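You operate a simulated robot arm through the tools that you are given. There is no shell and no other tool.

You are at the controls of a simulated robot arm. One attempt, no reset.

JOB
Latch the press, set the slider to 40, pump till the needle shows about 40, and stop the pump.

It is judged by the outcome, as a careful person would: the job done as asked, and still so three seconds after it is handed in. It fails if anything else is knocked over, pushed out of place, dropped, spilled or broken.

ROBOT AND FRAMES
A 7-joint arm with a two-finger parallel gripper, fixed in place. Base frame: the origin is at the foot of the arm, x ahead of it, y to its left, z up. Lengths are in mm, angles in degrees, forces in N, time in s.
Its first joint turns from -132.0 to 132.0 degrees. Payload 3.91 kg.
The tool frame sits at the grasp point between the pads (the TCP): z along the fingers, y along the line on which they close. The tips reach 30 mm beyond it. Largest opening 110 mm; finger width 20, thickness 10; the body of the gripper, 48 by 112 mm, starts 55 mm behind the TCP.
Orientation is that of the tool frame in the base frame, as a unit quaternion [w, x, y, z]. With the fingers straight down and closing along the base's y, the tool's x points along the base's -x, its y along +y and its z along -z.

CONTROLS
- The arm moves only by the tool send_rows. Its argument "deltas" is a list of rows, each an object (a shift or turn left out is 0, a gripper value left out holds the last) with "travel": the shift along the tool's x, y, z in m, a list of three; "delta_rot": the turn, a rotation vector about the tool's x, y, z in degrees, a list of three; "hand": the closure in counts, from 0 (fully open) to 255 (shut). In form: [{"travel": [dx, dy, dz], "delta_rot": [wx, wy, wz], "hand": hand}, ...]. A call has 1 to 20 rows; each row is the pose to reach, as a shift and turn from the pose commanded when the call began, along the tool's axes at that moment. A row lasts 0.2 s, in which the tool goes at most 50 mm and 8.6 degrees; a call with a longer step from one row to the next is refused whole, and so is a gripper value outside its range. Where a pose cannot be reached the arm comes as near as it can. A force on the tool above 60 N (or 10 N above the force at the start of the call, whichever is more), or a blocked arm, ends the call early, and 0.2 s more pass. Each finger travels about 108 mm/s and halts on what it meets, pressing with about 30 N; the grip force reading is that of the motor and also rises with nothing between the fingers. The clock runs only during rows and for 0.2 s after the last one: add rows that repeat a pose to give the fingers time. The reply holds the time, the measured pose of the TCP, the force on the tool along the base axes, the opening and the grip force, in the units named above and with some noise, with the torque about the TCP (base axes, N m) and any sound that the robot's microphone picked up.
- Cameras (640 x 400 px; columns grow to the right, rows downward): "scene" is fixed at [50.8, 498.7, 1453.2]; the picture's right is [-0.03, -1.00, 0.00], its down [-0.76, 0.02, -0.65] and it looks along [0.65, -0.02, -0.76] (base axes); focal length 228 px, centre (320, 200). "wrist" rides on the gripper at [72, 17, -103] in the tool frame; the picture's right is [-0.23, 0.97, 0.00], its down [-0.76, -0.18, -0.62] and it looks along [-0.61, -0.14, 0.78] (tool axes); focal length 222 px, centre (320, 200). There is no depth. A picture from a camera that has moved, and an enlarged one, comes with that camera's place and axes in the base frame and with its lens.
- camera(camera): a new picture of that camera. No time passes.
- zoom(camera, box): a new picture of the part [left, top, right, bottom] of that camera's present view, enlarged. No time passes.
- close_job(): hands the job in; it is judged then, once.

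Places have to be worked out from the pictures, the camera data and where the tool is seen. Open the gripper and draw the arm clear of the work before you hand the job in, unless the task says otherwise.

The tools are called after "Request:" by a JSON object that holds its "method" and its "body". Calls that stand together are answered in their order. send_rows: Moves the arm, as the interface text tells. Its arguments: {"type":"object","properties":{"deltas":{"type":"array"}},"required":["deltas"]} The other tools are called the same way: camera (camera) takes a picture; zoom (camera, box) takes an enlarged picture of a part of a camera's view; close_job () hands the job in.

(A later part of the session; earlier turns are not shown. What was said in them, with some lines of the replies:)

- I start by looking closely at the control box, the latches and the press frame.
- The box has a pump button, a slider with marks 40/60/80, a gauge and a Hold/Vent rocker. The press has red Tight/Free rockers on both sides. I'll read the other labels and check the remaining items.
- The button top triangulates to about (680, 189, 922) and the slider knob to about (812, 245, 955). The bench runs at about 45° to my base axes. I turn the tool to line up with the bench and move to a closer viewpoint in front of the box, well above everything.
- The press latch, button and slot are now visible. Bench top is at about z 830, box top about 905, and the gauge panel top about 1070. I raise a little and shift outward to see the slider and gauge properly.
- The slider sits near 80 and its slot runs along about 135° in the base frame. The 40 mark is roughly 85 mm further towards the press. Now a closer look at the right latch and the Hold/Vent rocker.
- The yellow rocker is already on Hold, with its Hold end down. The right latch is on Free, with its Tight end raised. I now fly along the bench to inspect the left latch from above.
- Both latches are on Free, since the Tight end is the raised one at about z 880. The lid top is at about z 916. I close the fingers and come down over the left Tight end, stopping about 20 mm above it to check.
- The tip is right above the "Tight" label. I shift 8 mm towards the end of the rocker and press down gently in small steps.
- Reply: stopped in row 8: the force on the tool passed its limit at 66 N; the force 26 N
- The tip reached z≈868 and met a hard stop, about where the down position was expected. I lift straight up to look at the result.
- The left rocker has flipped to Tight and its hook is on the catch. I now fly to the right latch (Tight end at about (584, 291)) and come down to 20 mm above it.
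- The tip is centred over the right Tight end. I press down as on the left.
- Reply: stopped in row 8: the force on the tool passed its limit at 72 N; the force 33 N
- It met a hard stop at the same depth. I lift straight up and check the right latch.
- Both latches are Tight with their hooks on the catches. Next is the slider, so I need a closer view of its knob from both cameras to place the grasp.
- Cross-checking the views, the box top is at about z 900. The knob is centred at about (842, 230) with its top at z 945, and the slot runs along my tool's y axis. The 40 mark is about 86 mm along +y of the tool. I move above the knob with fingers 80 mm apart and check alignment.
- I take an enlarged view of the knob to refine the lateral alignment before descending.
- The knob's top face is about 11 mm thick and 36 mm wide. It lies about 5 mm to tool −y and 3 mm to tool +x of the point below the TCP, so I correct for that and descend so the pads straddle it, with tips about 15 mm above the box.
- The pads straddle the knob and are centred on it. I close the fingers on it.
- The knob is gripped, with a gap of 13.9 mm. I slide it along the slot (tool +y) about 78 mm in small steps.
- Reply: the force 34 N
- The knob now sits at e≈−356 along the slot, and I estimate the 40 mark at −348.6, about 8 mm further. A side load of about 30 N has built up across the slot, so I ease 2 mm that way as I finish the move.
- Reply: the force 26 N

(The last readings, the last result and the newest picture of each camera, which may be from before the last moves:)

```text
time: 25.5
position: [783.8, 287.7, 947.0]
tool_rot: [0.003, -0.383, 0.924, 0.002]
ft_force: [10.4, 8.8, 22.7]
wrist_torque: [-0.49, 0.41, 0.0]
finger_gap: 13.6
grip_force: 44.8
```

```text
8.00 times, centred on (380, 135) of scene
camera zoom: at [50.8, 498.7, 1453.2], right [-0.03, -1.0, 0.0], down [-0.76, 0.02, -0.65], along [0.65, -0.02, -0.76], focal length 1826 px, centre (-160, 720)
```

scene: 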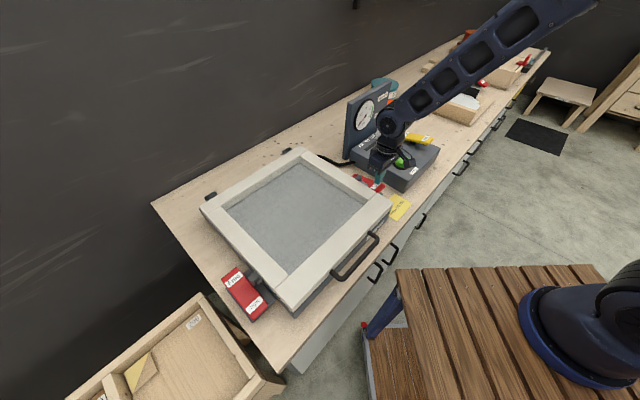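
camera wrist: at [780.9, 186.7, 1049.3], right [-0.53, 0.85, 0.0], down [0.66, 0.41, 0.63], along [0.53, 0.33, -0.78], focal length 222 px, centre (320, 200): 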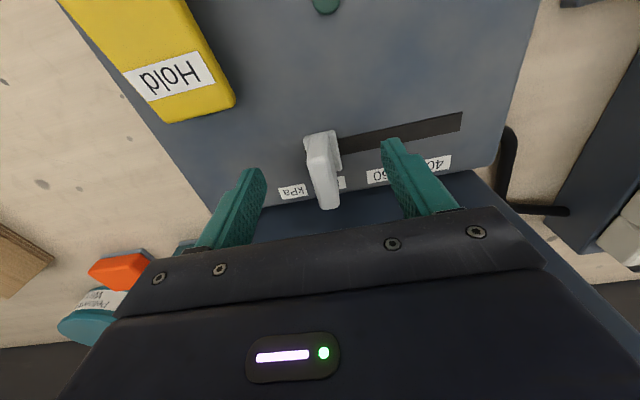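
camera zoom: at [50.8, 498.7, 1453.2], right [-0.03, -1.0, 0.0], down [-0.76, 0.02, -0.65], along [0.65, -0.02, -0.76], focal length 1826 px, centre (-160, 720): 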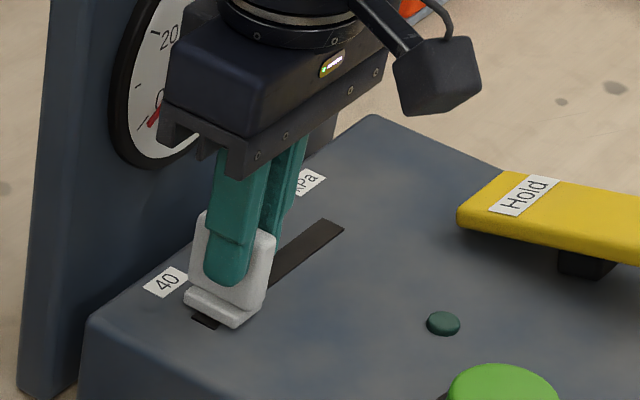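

The knob is now close to 40, with a little slot still showing. I release it, rise straight up and check it against the 40 label.

Request:
{"method": "send_rows", "body": {"deltas": [{"hand": 150}, {"hand": 100}, {"hand": 100}, {"travel": [0, 0, -0.03], "hand": 100}, {"travel": [0, 0, -0.07], "hand": 100}, {"travel": [0.02, 0, -0.11], "hand": 100}, {"travel": [0.06, 0, -0.14], "hand": 100}, {"travel": [0.06, 0, -0.14], "hand": 100}]}}

Request:
{"method": "camera", "body": {"camera": "wrist"}}

Request:
{"method": "zoom", "body": {"camera": "wrist", "box": [200, 100, 400, 220]}}

Request:
{"method": "zoom", "body": {"camera": "scene", "box": [350, 110, 410, 160]}}

```text
time: 27.3
position: [737.2, 246.0, 1084.1]
tool_rot: [0.002, -0.383, 0.924, 0.001]
ft_force: [0.5, -0.6, 0.1]
wrist_torque: [0.0, 0.03, 0.01]
finger_gap: 66.7
grip_force: 0.1
```

```text
taken
camera wrist: at [674.0, 206.7, 1186.1], right [-0.53, 0.85, 0.0], down [0.66, 0.41, 0.63], along [0.53, 0.33, -0.78], focal length 222 px, centre (320, 200)
```

wrist: 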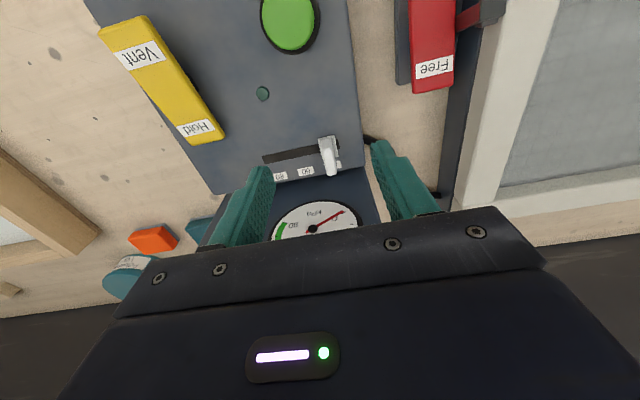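

```text
3.20 times, centred on (300, 160) of wrist
camera zoom: at [674.0, 206.7, 1186.1], right [-0.53, 0.85, 0.0], down [0.66, 0.41, 0.63], along [0.53, 0.33, -0.78], focal length 711 px, centre (384, 328)
```

zoom: 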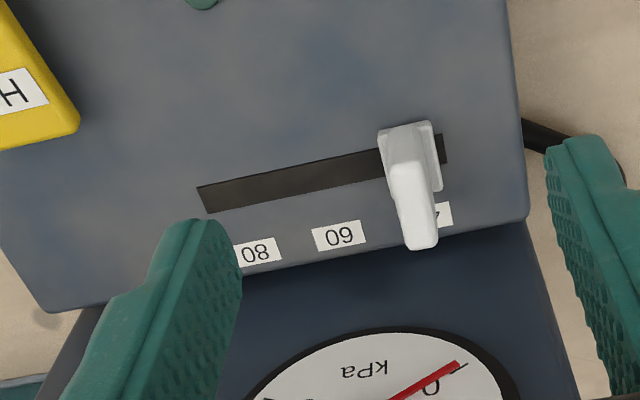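

```text
8.00 times, centred on (380, 135) of scene
camera zoom: at [50.8, 498.7, 1453.2], right [-0.03, -1.0, 0.0], down [-0.76, 0.02, -0.65], along [0.65, -0.02, -0.76], focal length 1826 px, centre (-160, 720)
```

zoom: 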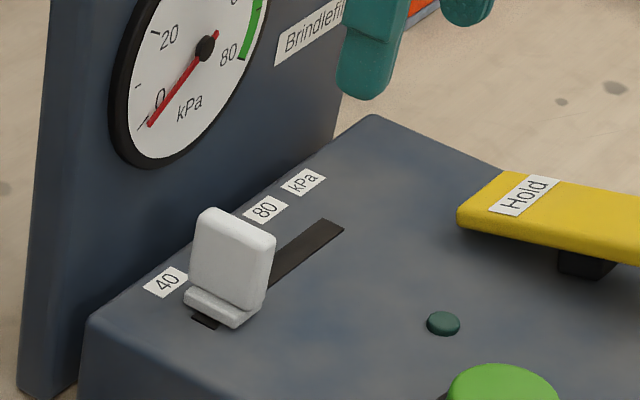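

The carriage centre is at e≈−349.8 and the 40 mark at about −349, so the slider is on 40. The needle still reads 0. Next is the pump button at about (687, 183, 925): I close the fingers and hover 30 mm above it.

Request:
{"method": "send_rows", "body": {"deltas": [{"travel": [0.025, -0.003, 0.0], "hand": 255}, {"travel": [0.055, -0.006, 0.0], "hand": 255}, {"travel": [0.08, -0.009, 0.03], "hand": 255}, {"travel": [0.08, -0.009, 0.065], "hand": 255}, {"travel": [0.08, -0.009, 0.099], "hand": 255}, {"travel": [0.08, -0.009, 0.099], "hand": 255}]}}

Request:
{"method": "camera", "body": {"camera": "wrist"}}

Request:
{"method": "zoom", "body": {"camera": "scene", "box": [330, 70, 450, 200]}}

```text
time: 28.7
position: [691.5, 182.1, 985.4]
tool_rot: [0.003, -0.382, 0.924, 0.0]
ft_force: [0.1, 0.0, 0.4]
wrist_torque: [-0.04, 0.03, -0.03]
finger_gap: 0.0
grip_force: 30.8
```

```text
taken
camera wrist: at [627.2, 142.8, 1087.0], right [-0.53, 0.85, 0.0], down [0.66, 0.41, 0.63], along [0.53, 0.33, -0.78], focal length 222 px, centre (320, 200)
```

wrist: 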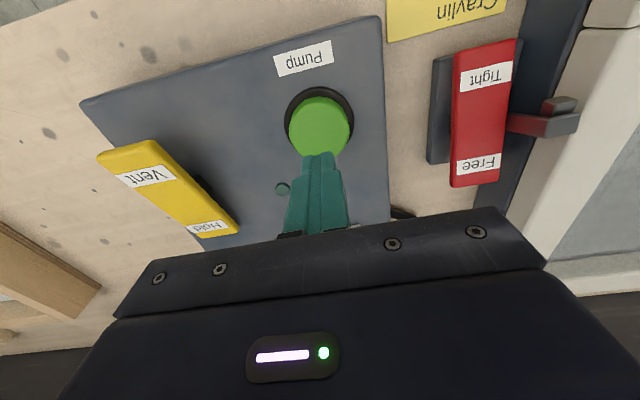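

```text
3.08 times, centred on (390, 135) of scene
camera zoom: at [50.8, 498.7, 1453.2], right [-0.03, -1.0, 0.0], down [-0.76, 0.02, -0.65], along [0.65, -0.02, -0.76], focal length 702 px, centre (105, 400)
```

zoom: 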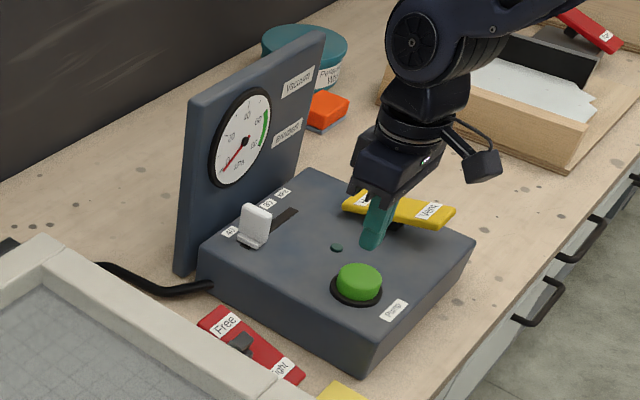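

The button lies about 10 mm towards me from the point below the tip, and it is about 50 mm across, so there is margin. I shift and descend carefully until contact, watching force and sound.

Request:
{"method": "send_rows", "body": {"deltas": [{"travel": [0.01, 0.002, 0.01]}, {"travel": [0.01, 0.002, 0.02]}, {"travel": [0.01, 0.002, 0.028]}, {"travel": [0.01, 0.002, 0.033]}]}}

Request:
{"method": "camera", "body": {"camera": "wrist"}}

Request:
{"method": "zoom", "body": {"camera": "scene", "box": [330, 70, 450, 200]}}

```text
time: 29.7
position: [685.2, 175.5, 952.6]
tool_rot: [0.003, -0.382, 0.924, 0.001]
ft_force: [-0.3, 0.6, 0.6]
wrist_torque: [-0.01, -0.03, 0.02]
finger_gap: 0.0
grip_force: 30.3
```

```text
taken
camera wrist: at [619.6, 136.7, 1054.9], right [-0.53, 0.85, 0.0], down [0.66, 0.41, 0.63], along [0.53, 0.33, -0.78], focal length 222 px, centre (320, 200)
```

wrist: 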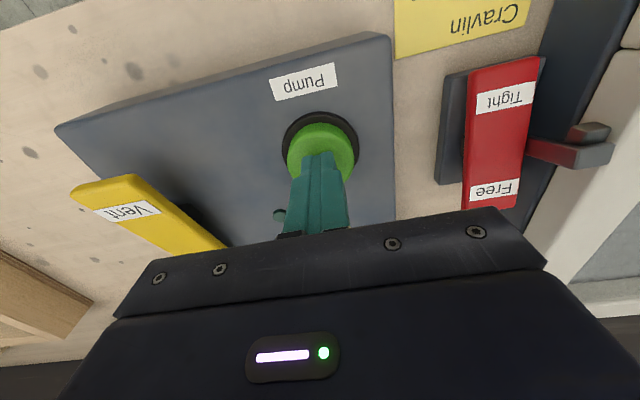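

```text
3.08 times, centred on (390, 135) of scene
camera zoom: at [50.8, 498.7, 1453.2], right [-0.03, -1.0, 0.0], down [-0.76, 0.02, -0.65], along [0.65, -0.02, -0.76], focal length 702 px, centre (105, 400)
```

zoom: 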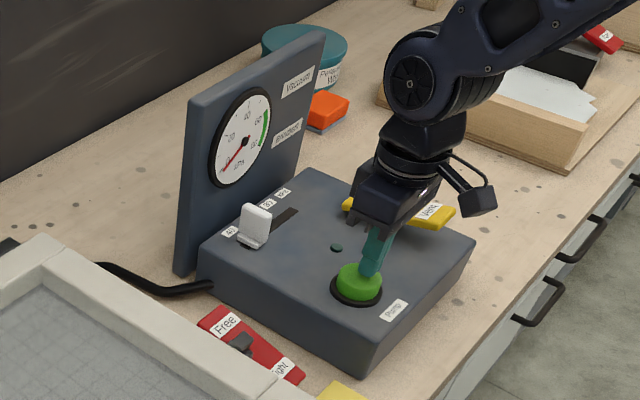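

The tip is over the button's middle and nearly touching, with no contact force yet. I press on in small steps.

Request:
{"method": "send_rows", "body": {"deltas": [{"travel": [0, 0, 0.004]}, {"travel": [0, 0, 0.007]}, {"travel": [0, 0, 0.01]}]}}

Request:
{"method": "zoom", "body": {"camera": "scene", "box": [330, 70, 450, 200]}}

```text
time: 30.5
position: [682.2, 176.7, 942.6]
tool_rot: [0.003, -0.383, 0.924, 0.001]
ft_force: [-0.7, -0.9, 2.1]
wrist_torque: [-0.03, -0.01, 0.01]
finger_gap: 0.0
grip_force: 30.0
```

```text
3.08 times, centred on (390, 135) of scene
camera zoom: at [50.8, 498.7, 1453.2], right [-0.03, -1.0, 0.0], down [-0.76, 0.02, -0.65], along [0.65, -0.02, -0.76], focal length 702 px, centre (105, 400)
```

zoom: 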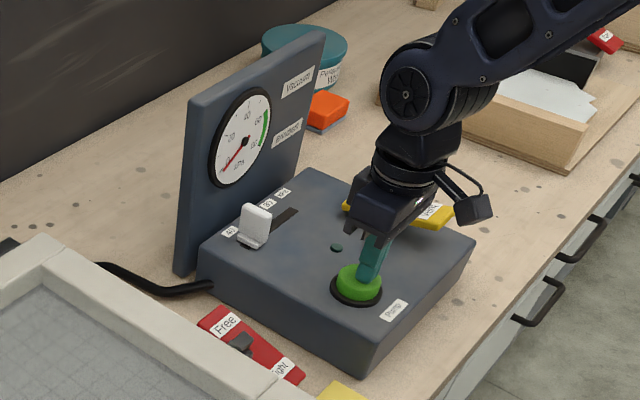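

Contact is only just starting (about 2 N). I press a few millimetres more.

Request:
{"method": "send_rows", "body": {"deltas": [{"travel": [0, 0, 0.003]}, {"travel": [0, 0, 0.005]}]}}

Request:
{"method": "zoom", "body": {"camera": "scene", "box": [340, 75, 420, 175]}}

```text
time: 31.1
position: [684.8, 176.5, 937.9]
tool_rot: [0.004, -0.383, 0.924, 0.002]
ft_force: [-0.8, -0.4, 2.2]
wrist_torque: [0.0, 0.02, 0.01]
finger_gap: 0.0
grip_force: 30.4
```

```text
4.00 times, centred on (380, 125) of scene
camera zoom: at [50.8, 498.7, 1453.2], right [-0.03, -1.0, 0.0], down [-0.76, 0.02, -0.65], along [0.65, -0.02, -0.76], focal length 913 px, centre (80, 500)
```

zoom: 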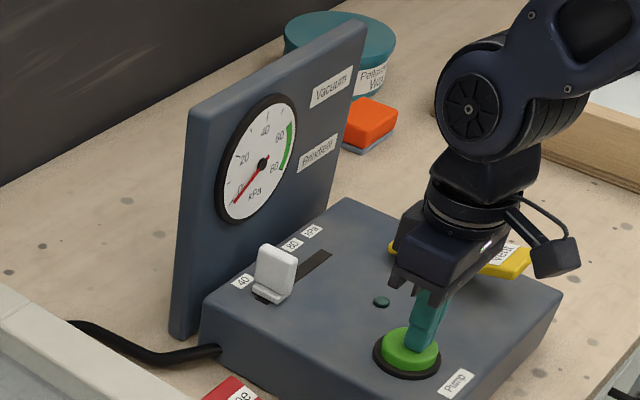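

The button is going down under light force (about 2 N), with no click yet and the lamp still dark. I continue.

Request:
{"method": "send_rows", "body": {"deltas": [{"travel": [0, 0, 0.002]}, {"travel": [0, 0, 0.004]}]}}

Request:
{"method": "zoom", "body": {"camera": "scene", "box": [340, 75, 420, 175]}}

```text
time: 31.7
position: [682.5, 176.4, 934.7]
tool_rot: [0.003, -0.382, 0.924, 0.002]
ft_force: [-0.2, 1.6, 3.6]
wrist_torque: [0.04, -0.03, 0.0]
finger_gap: 0.0
grip_force: 29.7
heard: click
```

```text
4.00 times, centred on (380, 125) of scene
camera zoom: at [50.8, 498.7, 1453.2], right [-0.03, -1.0, 0.0], down [-0.76, 0.02, -0.65], along [0.65, -0.02, -0.76], focal length 913 px, centre (80, 500)
```

zoom: 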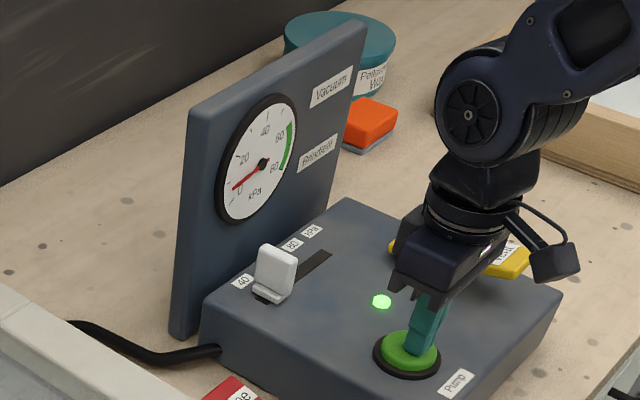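

There was a click, the lamp lit and the needle started to rise. I lift just off the button to learn whether it latches on, staying right above it.

Request:
{"method": "send_rows", "body": {"deltas": [{"travel": [0, 0, -0.012]}]}}

Request:
{"method": "zoom", "body": {"camera": "scene", "box": [340, 75, 420, 175]}}

Request:
{"method": "zoom", "body": {"camera": "scene", "box": [350, 90, 385, 135]}}

```text
time: 32.1
position: [682.4, 175.7, 946.3]
tool_rot: [0.002, -0.383, 0.924, 0.002]
ft_force: [0.6, 0.5, 0.3]
wrist_torque: [-0.02, 0.02, 0.03]
finger_gap: 0.0
grip_force: 29.7
```

```text
4.00 times, centred on (380, 125) of scene
camera zoom: at [50.8, 498.7, 1453.2], right [-0.03, -1.0, 0.0], down [-0.76, 0.02, -0.65], along [0.65, -0.02, -0.76], focal length 913 px, centre (80, 500)
```

zoom: 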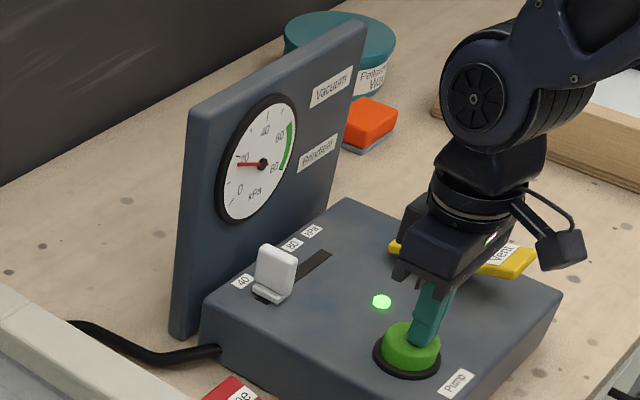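

```text
8.89 times, centred on (368, 112) of scene
camera zoom: at [50.8, 498.7, 1453.2], right [-0.03, -1.0, 0.0], down [-0.76, 0.02, -0.65], along [0.65, -0.02, -0.76], focal length 2029 px, centre (-102, 978)
```

zoom: 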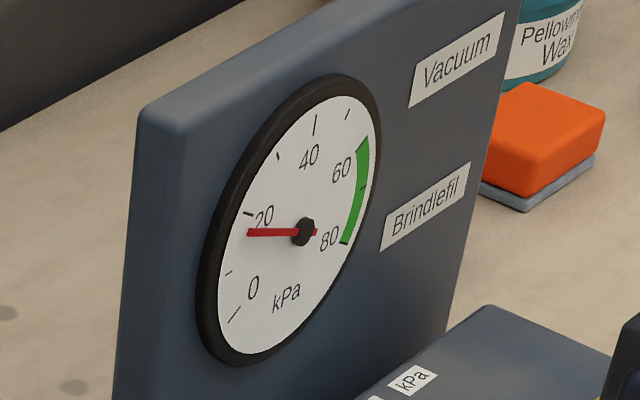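

The pump has latched on, with the needle at about 17 and rising. I wait one short row and read the gauge again to get the rate.

Request:
{"method": "send_rows", "body": {"deltas": [{"travel": [0, 0, 0.002]}]}}

Request:
{"method": "zoom", "body": {"camera": "scene", "box": [350, 90, 385, 135]}}

```text
time: 32.5
position: [682.6, 176.3, 944.4]
tool_rot: [0.003, -0.383, 0.924, 0.001]
ft_force: [0.1, -1.0, -0.7]
wrist_torque: [-0.01, 0.0, 0.02]
finger_gap: 0.0
grip_force: 30.2
```

```text
8.89 times, centred on (368, 112) of scene
camera zoom: at [50.8, 498.7, 1453.2], right [-0.03, -1.0, 0.0], down [-0.76, 0.02, -0.65], along [0.65, -0.02, -0.76], focal length 2029 px, centre (-102, 978)
```

zoom: 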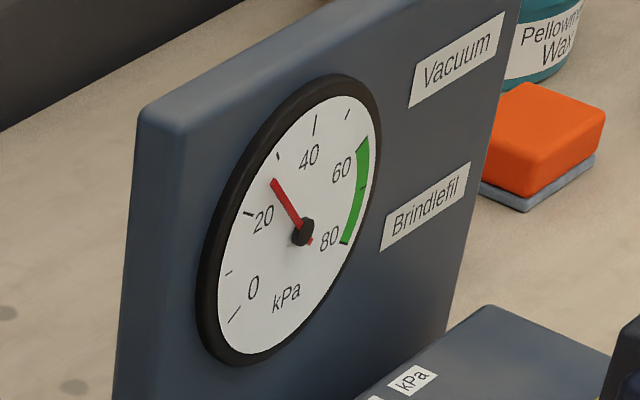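

The needle is at about 27 and rising at roughly 25 kPa/s. I lower to just above the click point while one more row passes, then read again.

Request:
{"method": "send_rows", "body": {"deltas": [{"travel": [0, 0, 0.003]}]}}

Request:
{"method": "zoom", "body": {"camera": "scene", "box": [350, 90, 385, 135]}}

```text
time: 32.9
position: [682.7, 177.1, 940.7]
tool_rot: [0.004, -0.383, 0.924, 0.001]
ft_force: [0.3, -1.4, 1.3]
wrist_torque: [-0.03, -0.01, 0.01]
finger_gap: 0.0
grip_force: 30.7
```

```text
8.89 times, centred on (368, 112) of scene
camera zoom: at [50.8, 498.7, 1453.2], right [-0.03, -1.0, 0.0], down [-0.76, 0.02, -0.65], along [0.65, -0.02, -0.76], focal length 2029 px, centre (-102, 978)
```

zoom: 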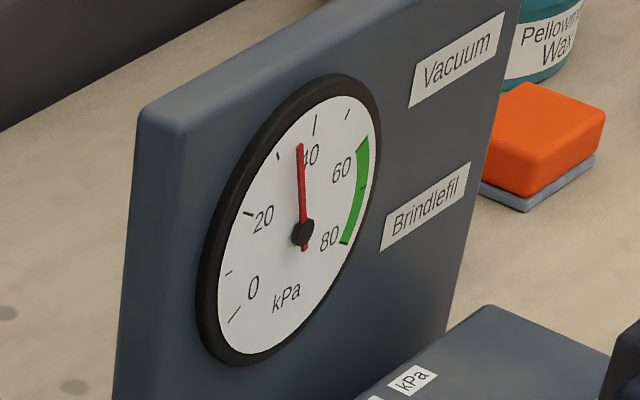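

The needle reads about 37. I press now to stop the pump.

Request:
{"method": "send_rows", "body": {"deltas": [{"travel": [0, 0, 0.009]}]}}

Request:
{"method": "zoom", "body": {"camera": "scene", "box": [340, 75, 420, 175]}}

Request:
{"method": "zoom", "body": {"camera": "scene", "box": [350, 90, 385, 135]}}

```text
time: 33.3
position: [682.6, 176.7, 933.7]
tool_rot: [0.005, -0.384, 0.923, 0.002]
ft_force: [-1.5, 1.9, 4.3]
wrist_torque: [0.06, 0.03, 0.02]
finger_gap: 0.0
grip_force: 29.6
heard: click
```

```text
4.00 times, centred on (380, 125) of scene
camera zoom: at [50.8, 498.7, 1453.2], right [-0.03, -1.0, 0.0], down [-0.76, 0.02, -0.65], along [0.65, -0.02, -0.76], focal length 913 px, centre (80, 500)
```

zoom: 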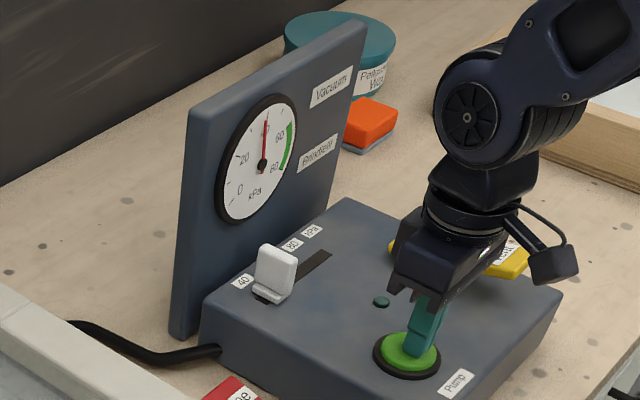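

```text
8.89 times, centred on (368, 112) of scene
camera zoom: at [50.8, 498.7, 1453.2], right [-0.03, -1.0, 0.0], down [-0.76, 0.02, -0.65], along [0.65, -0.02, -0.76], focal length 2029 px, centre (-102, 978)
```

zoom: 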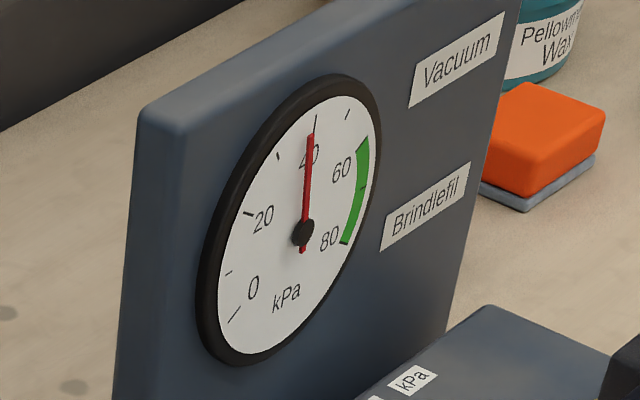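

The lamp is off and the needle is at about 39–40. I lift straight off the button, draw the arm back and up, and open the gripper.

Request:
{"method": "send_rows", "body": {"deltas": [{"travel": [0, 0, -0.02]}, {"travel": [0, 0, -0.06]}, {"travel": [0, 0, -0.105]}, {"travel": [0, 0, -0.15]}, {"travel": [0.02, 0, -0.19], "hand": 200}, {"travel": [0.05, 0, -0.22], "hand": 100}, {"travel": [0.08, 0, -0.25], "hand": 0}, {"travel": [0.08, 0, -0.25], "hand": 0}, {"travel": [0.08, 0, -0.25], "hand": 0}, {"travel": [0.08, 0, -0.25], "hand": 0}, {"travel": [0.08, 0, -0.25], "hand": 0}]}}

Request:
{"method": "camera", "body": {"camera": "scene"}}

Request:
{"method": "zoom", "body": {"camera": "scene", "box": [350, 90, 385, 135]}}

Request:
{"method": "zoom", "body": {"camera": "scene", "box": [340, 75, 450, 195]}}

Request:
{"method": "camera", "body": {"camera": "wrist"}}

```text
time: 35.7
position: [625.0, 121.7, 1181.2]
tool_rot: [0.002, -0.382, 0.924, 0.002]
ft_force: [-0.2, 0.3, 0.0]
wrist_torque: [-0.02, 0.02, -0.01]
finger_gap: 109.6
grip_force: 0.1
```

```text
taken
```

scene: 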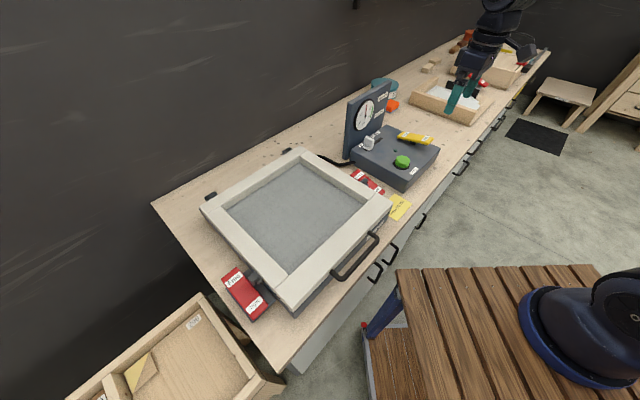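

```text
8.89 times, centred on (368, 112) of scene
camera zoom: at [50.8, 498.7, 1453.2], right [-0.03, -1.0, 0.0], down [-0.76, 0.02, -0.65], along [0.65, -0.02, -0.76], focal length 2029 px, centre (-102, 978)
```

zoom: 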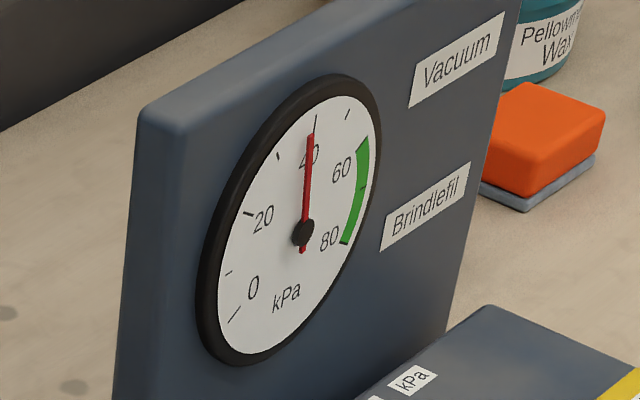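

```text
3.33 times, centred on (395, 135) of scene
camera zoom: at [50.8, 498.7, 1453.2], right [-0.03, -1.0, 0.0], down [-0.76, 0.02, -0.65], along [0.65, -0.02, -0.76], focal length 761 px, centre (70, 417)
```

zoom: 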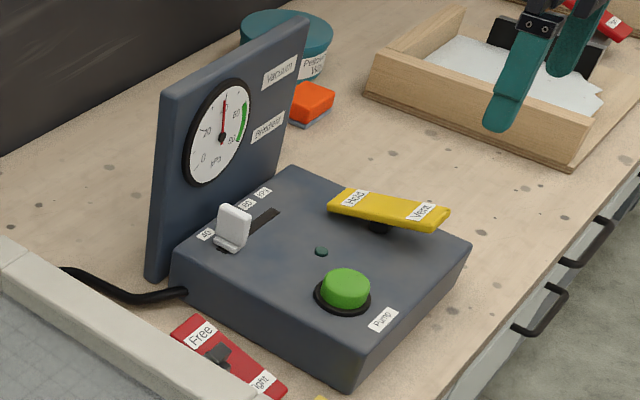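

```text
taken
camera wrist: at [560.1, 81.4, 1283.3], right [-0.53, 0.85, 0.0], down [0.66, 0.41, 0.63], along [0.53, 0.33, -0.78], focal length 222 px, centre (320, 200)
```

wrist: 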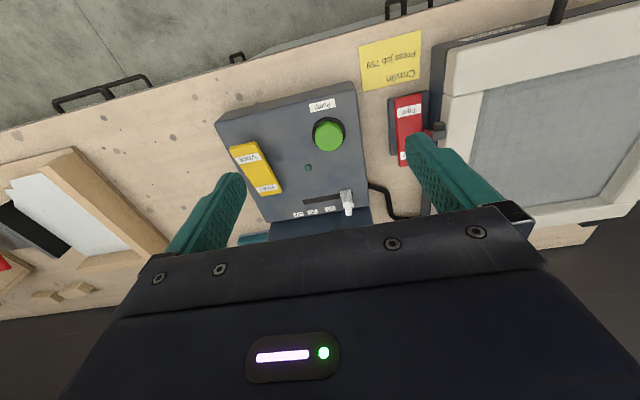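

The needle has held at about 39–40 kPa for more than 2 s with the lamp off. The slider is at 40, the valve on Hold and both latches Tight. The gripper is open and clear and nothing else has moved, so I hand the job in.

Request:
{"method": "close_job", "body": {}}

```text
The job is handed in.
```

The press is latched, the slider is on 40, and the pump is stopped with the needle at about 39–40 kPa.

- **Latches:** I pressed both the left and right rockers over to Tight, and their hooks are on the catches.
- **Slider:** it started near 80 and now lines up with the 40 label to within about 1 mm.
- **Pump:** the green button switches it on and off. I stopped it as the needle came up to 40, and the lamp went out. The needle then held steady for over two seconds before I handed in.
- **Hold/Vent valve:** it was already on Hold, so I left it alone.

The gripper is open and clear of the bench. Nothing else looks moved in the final pictures.
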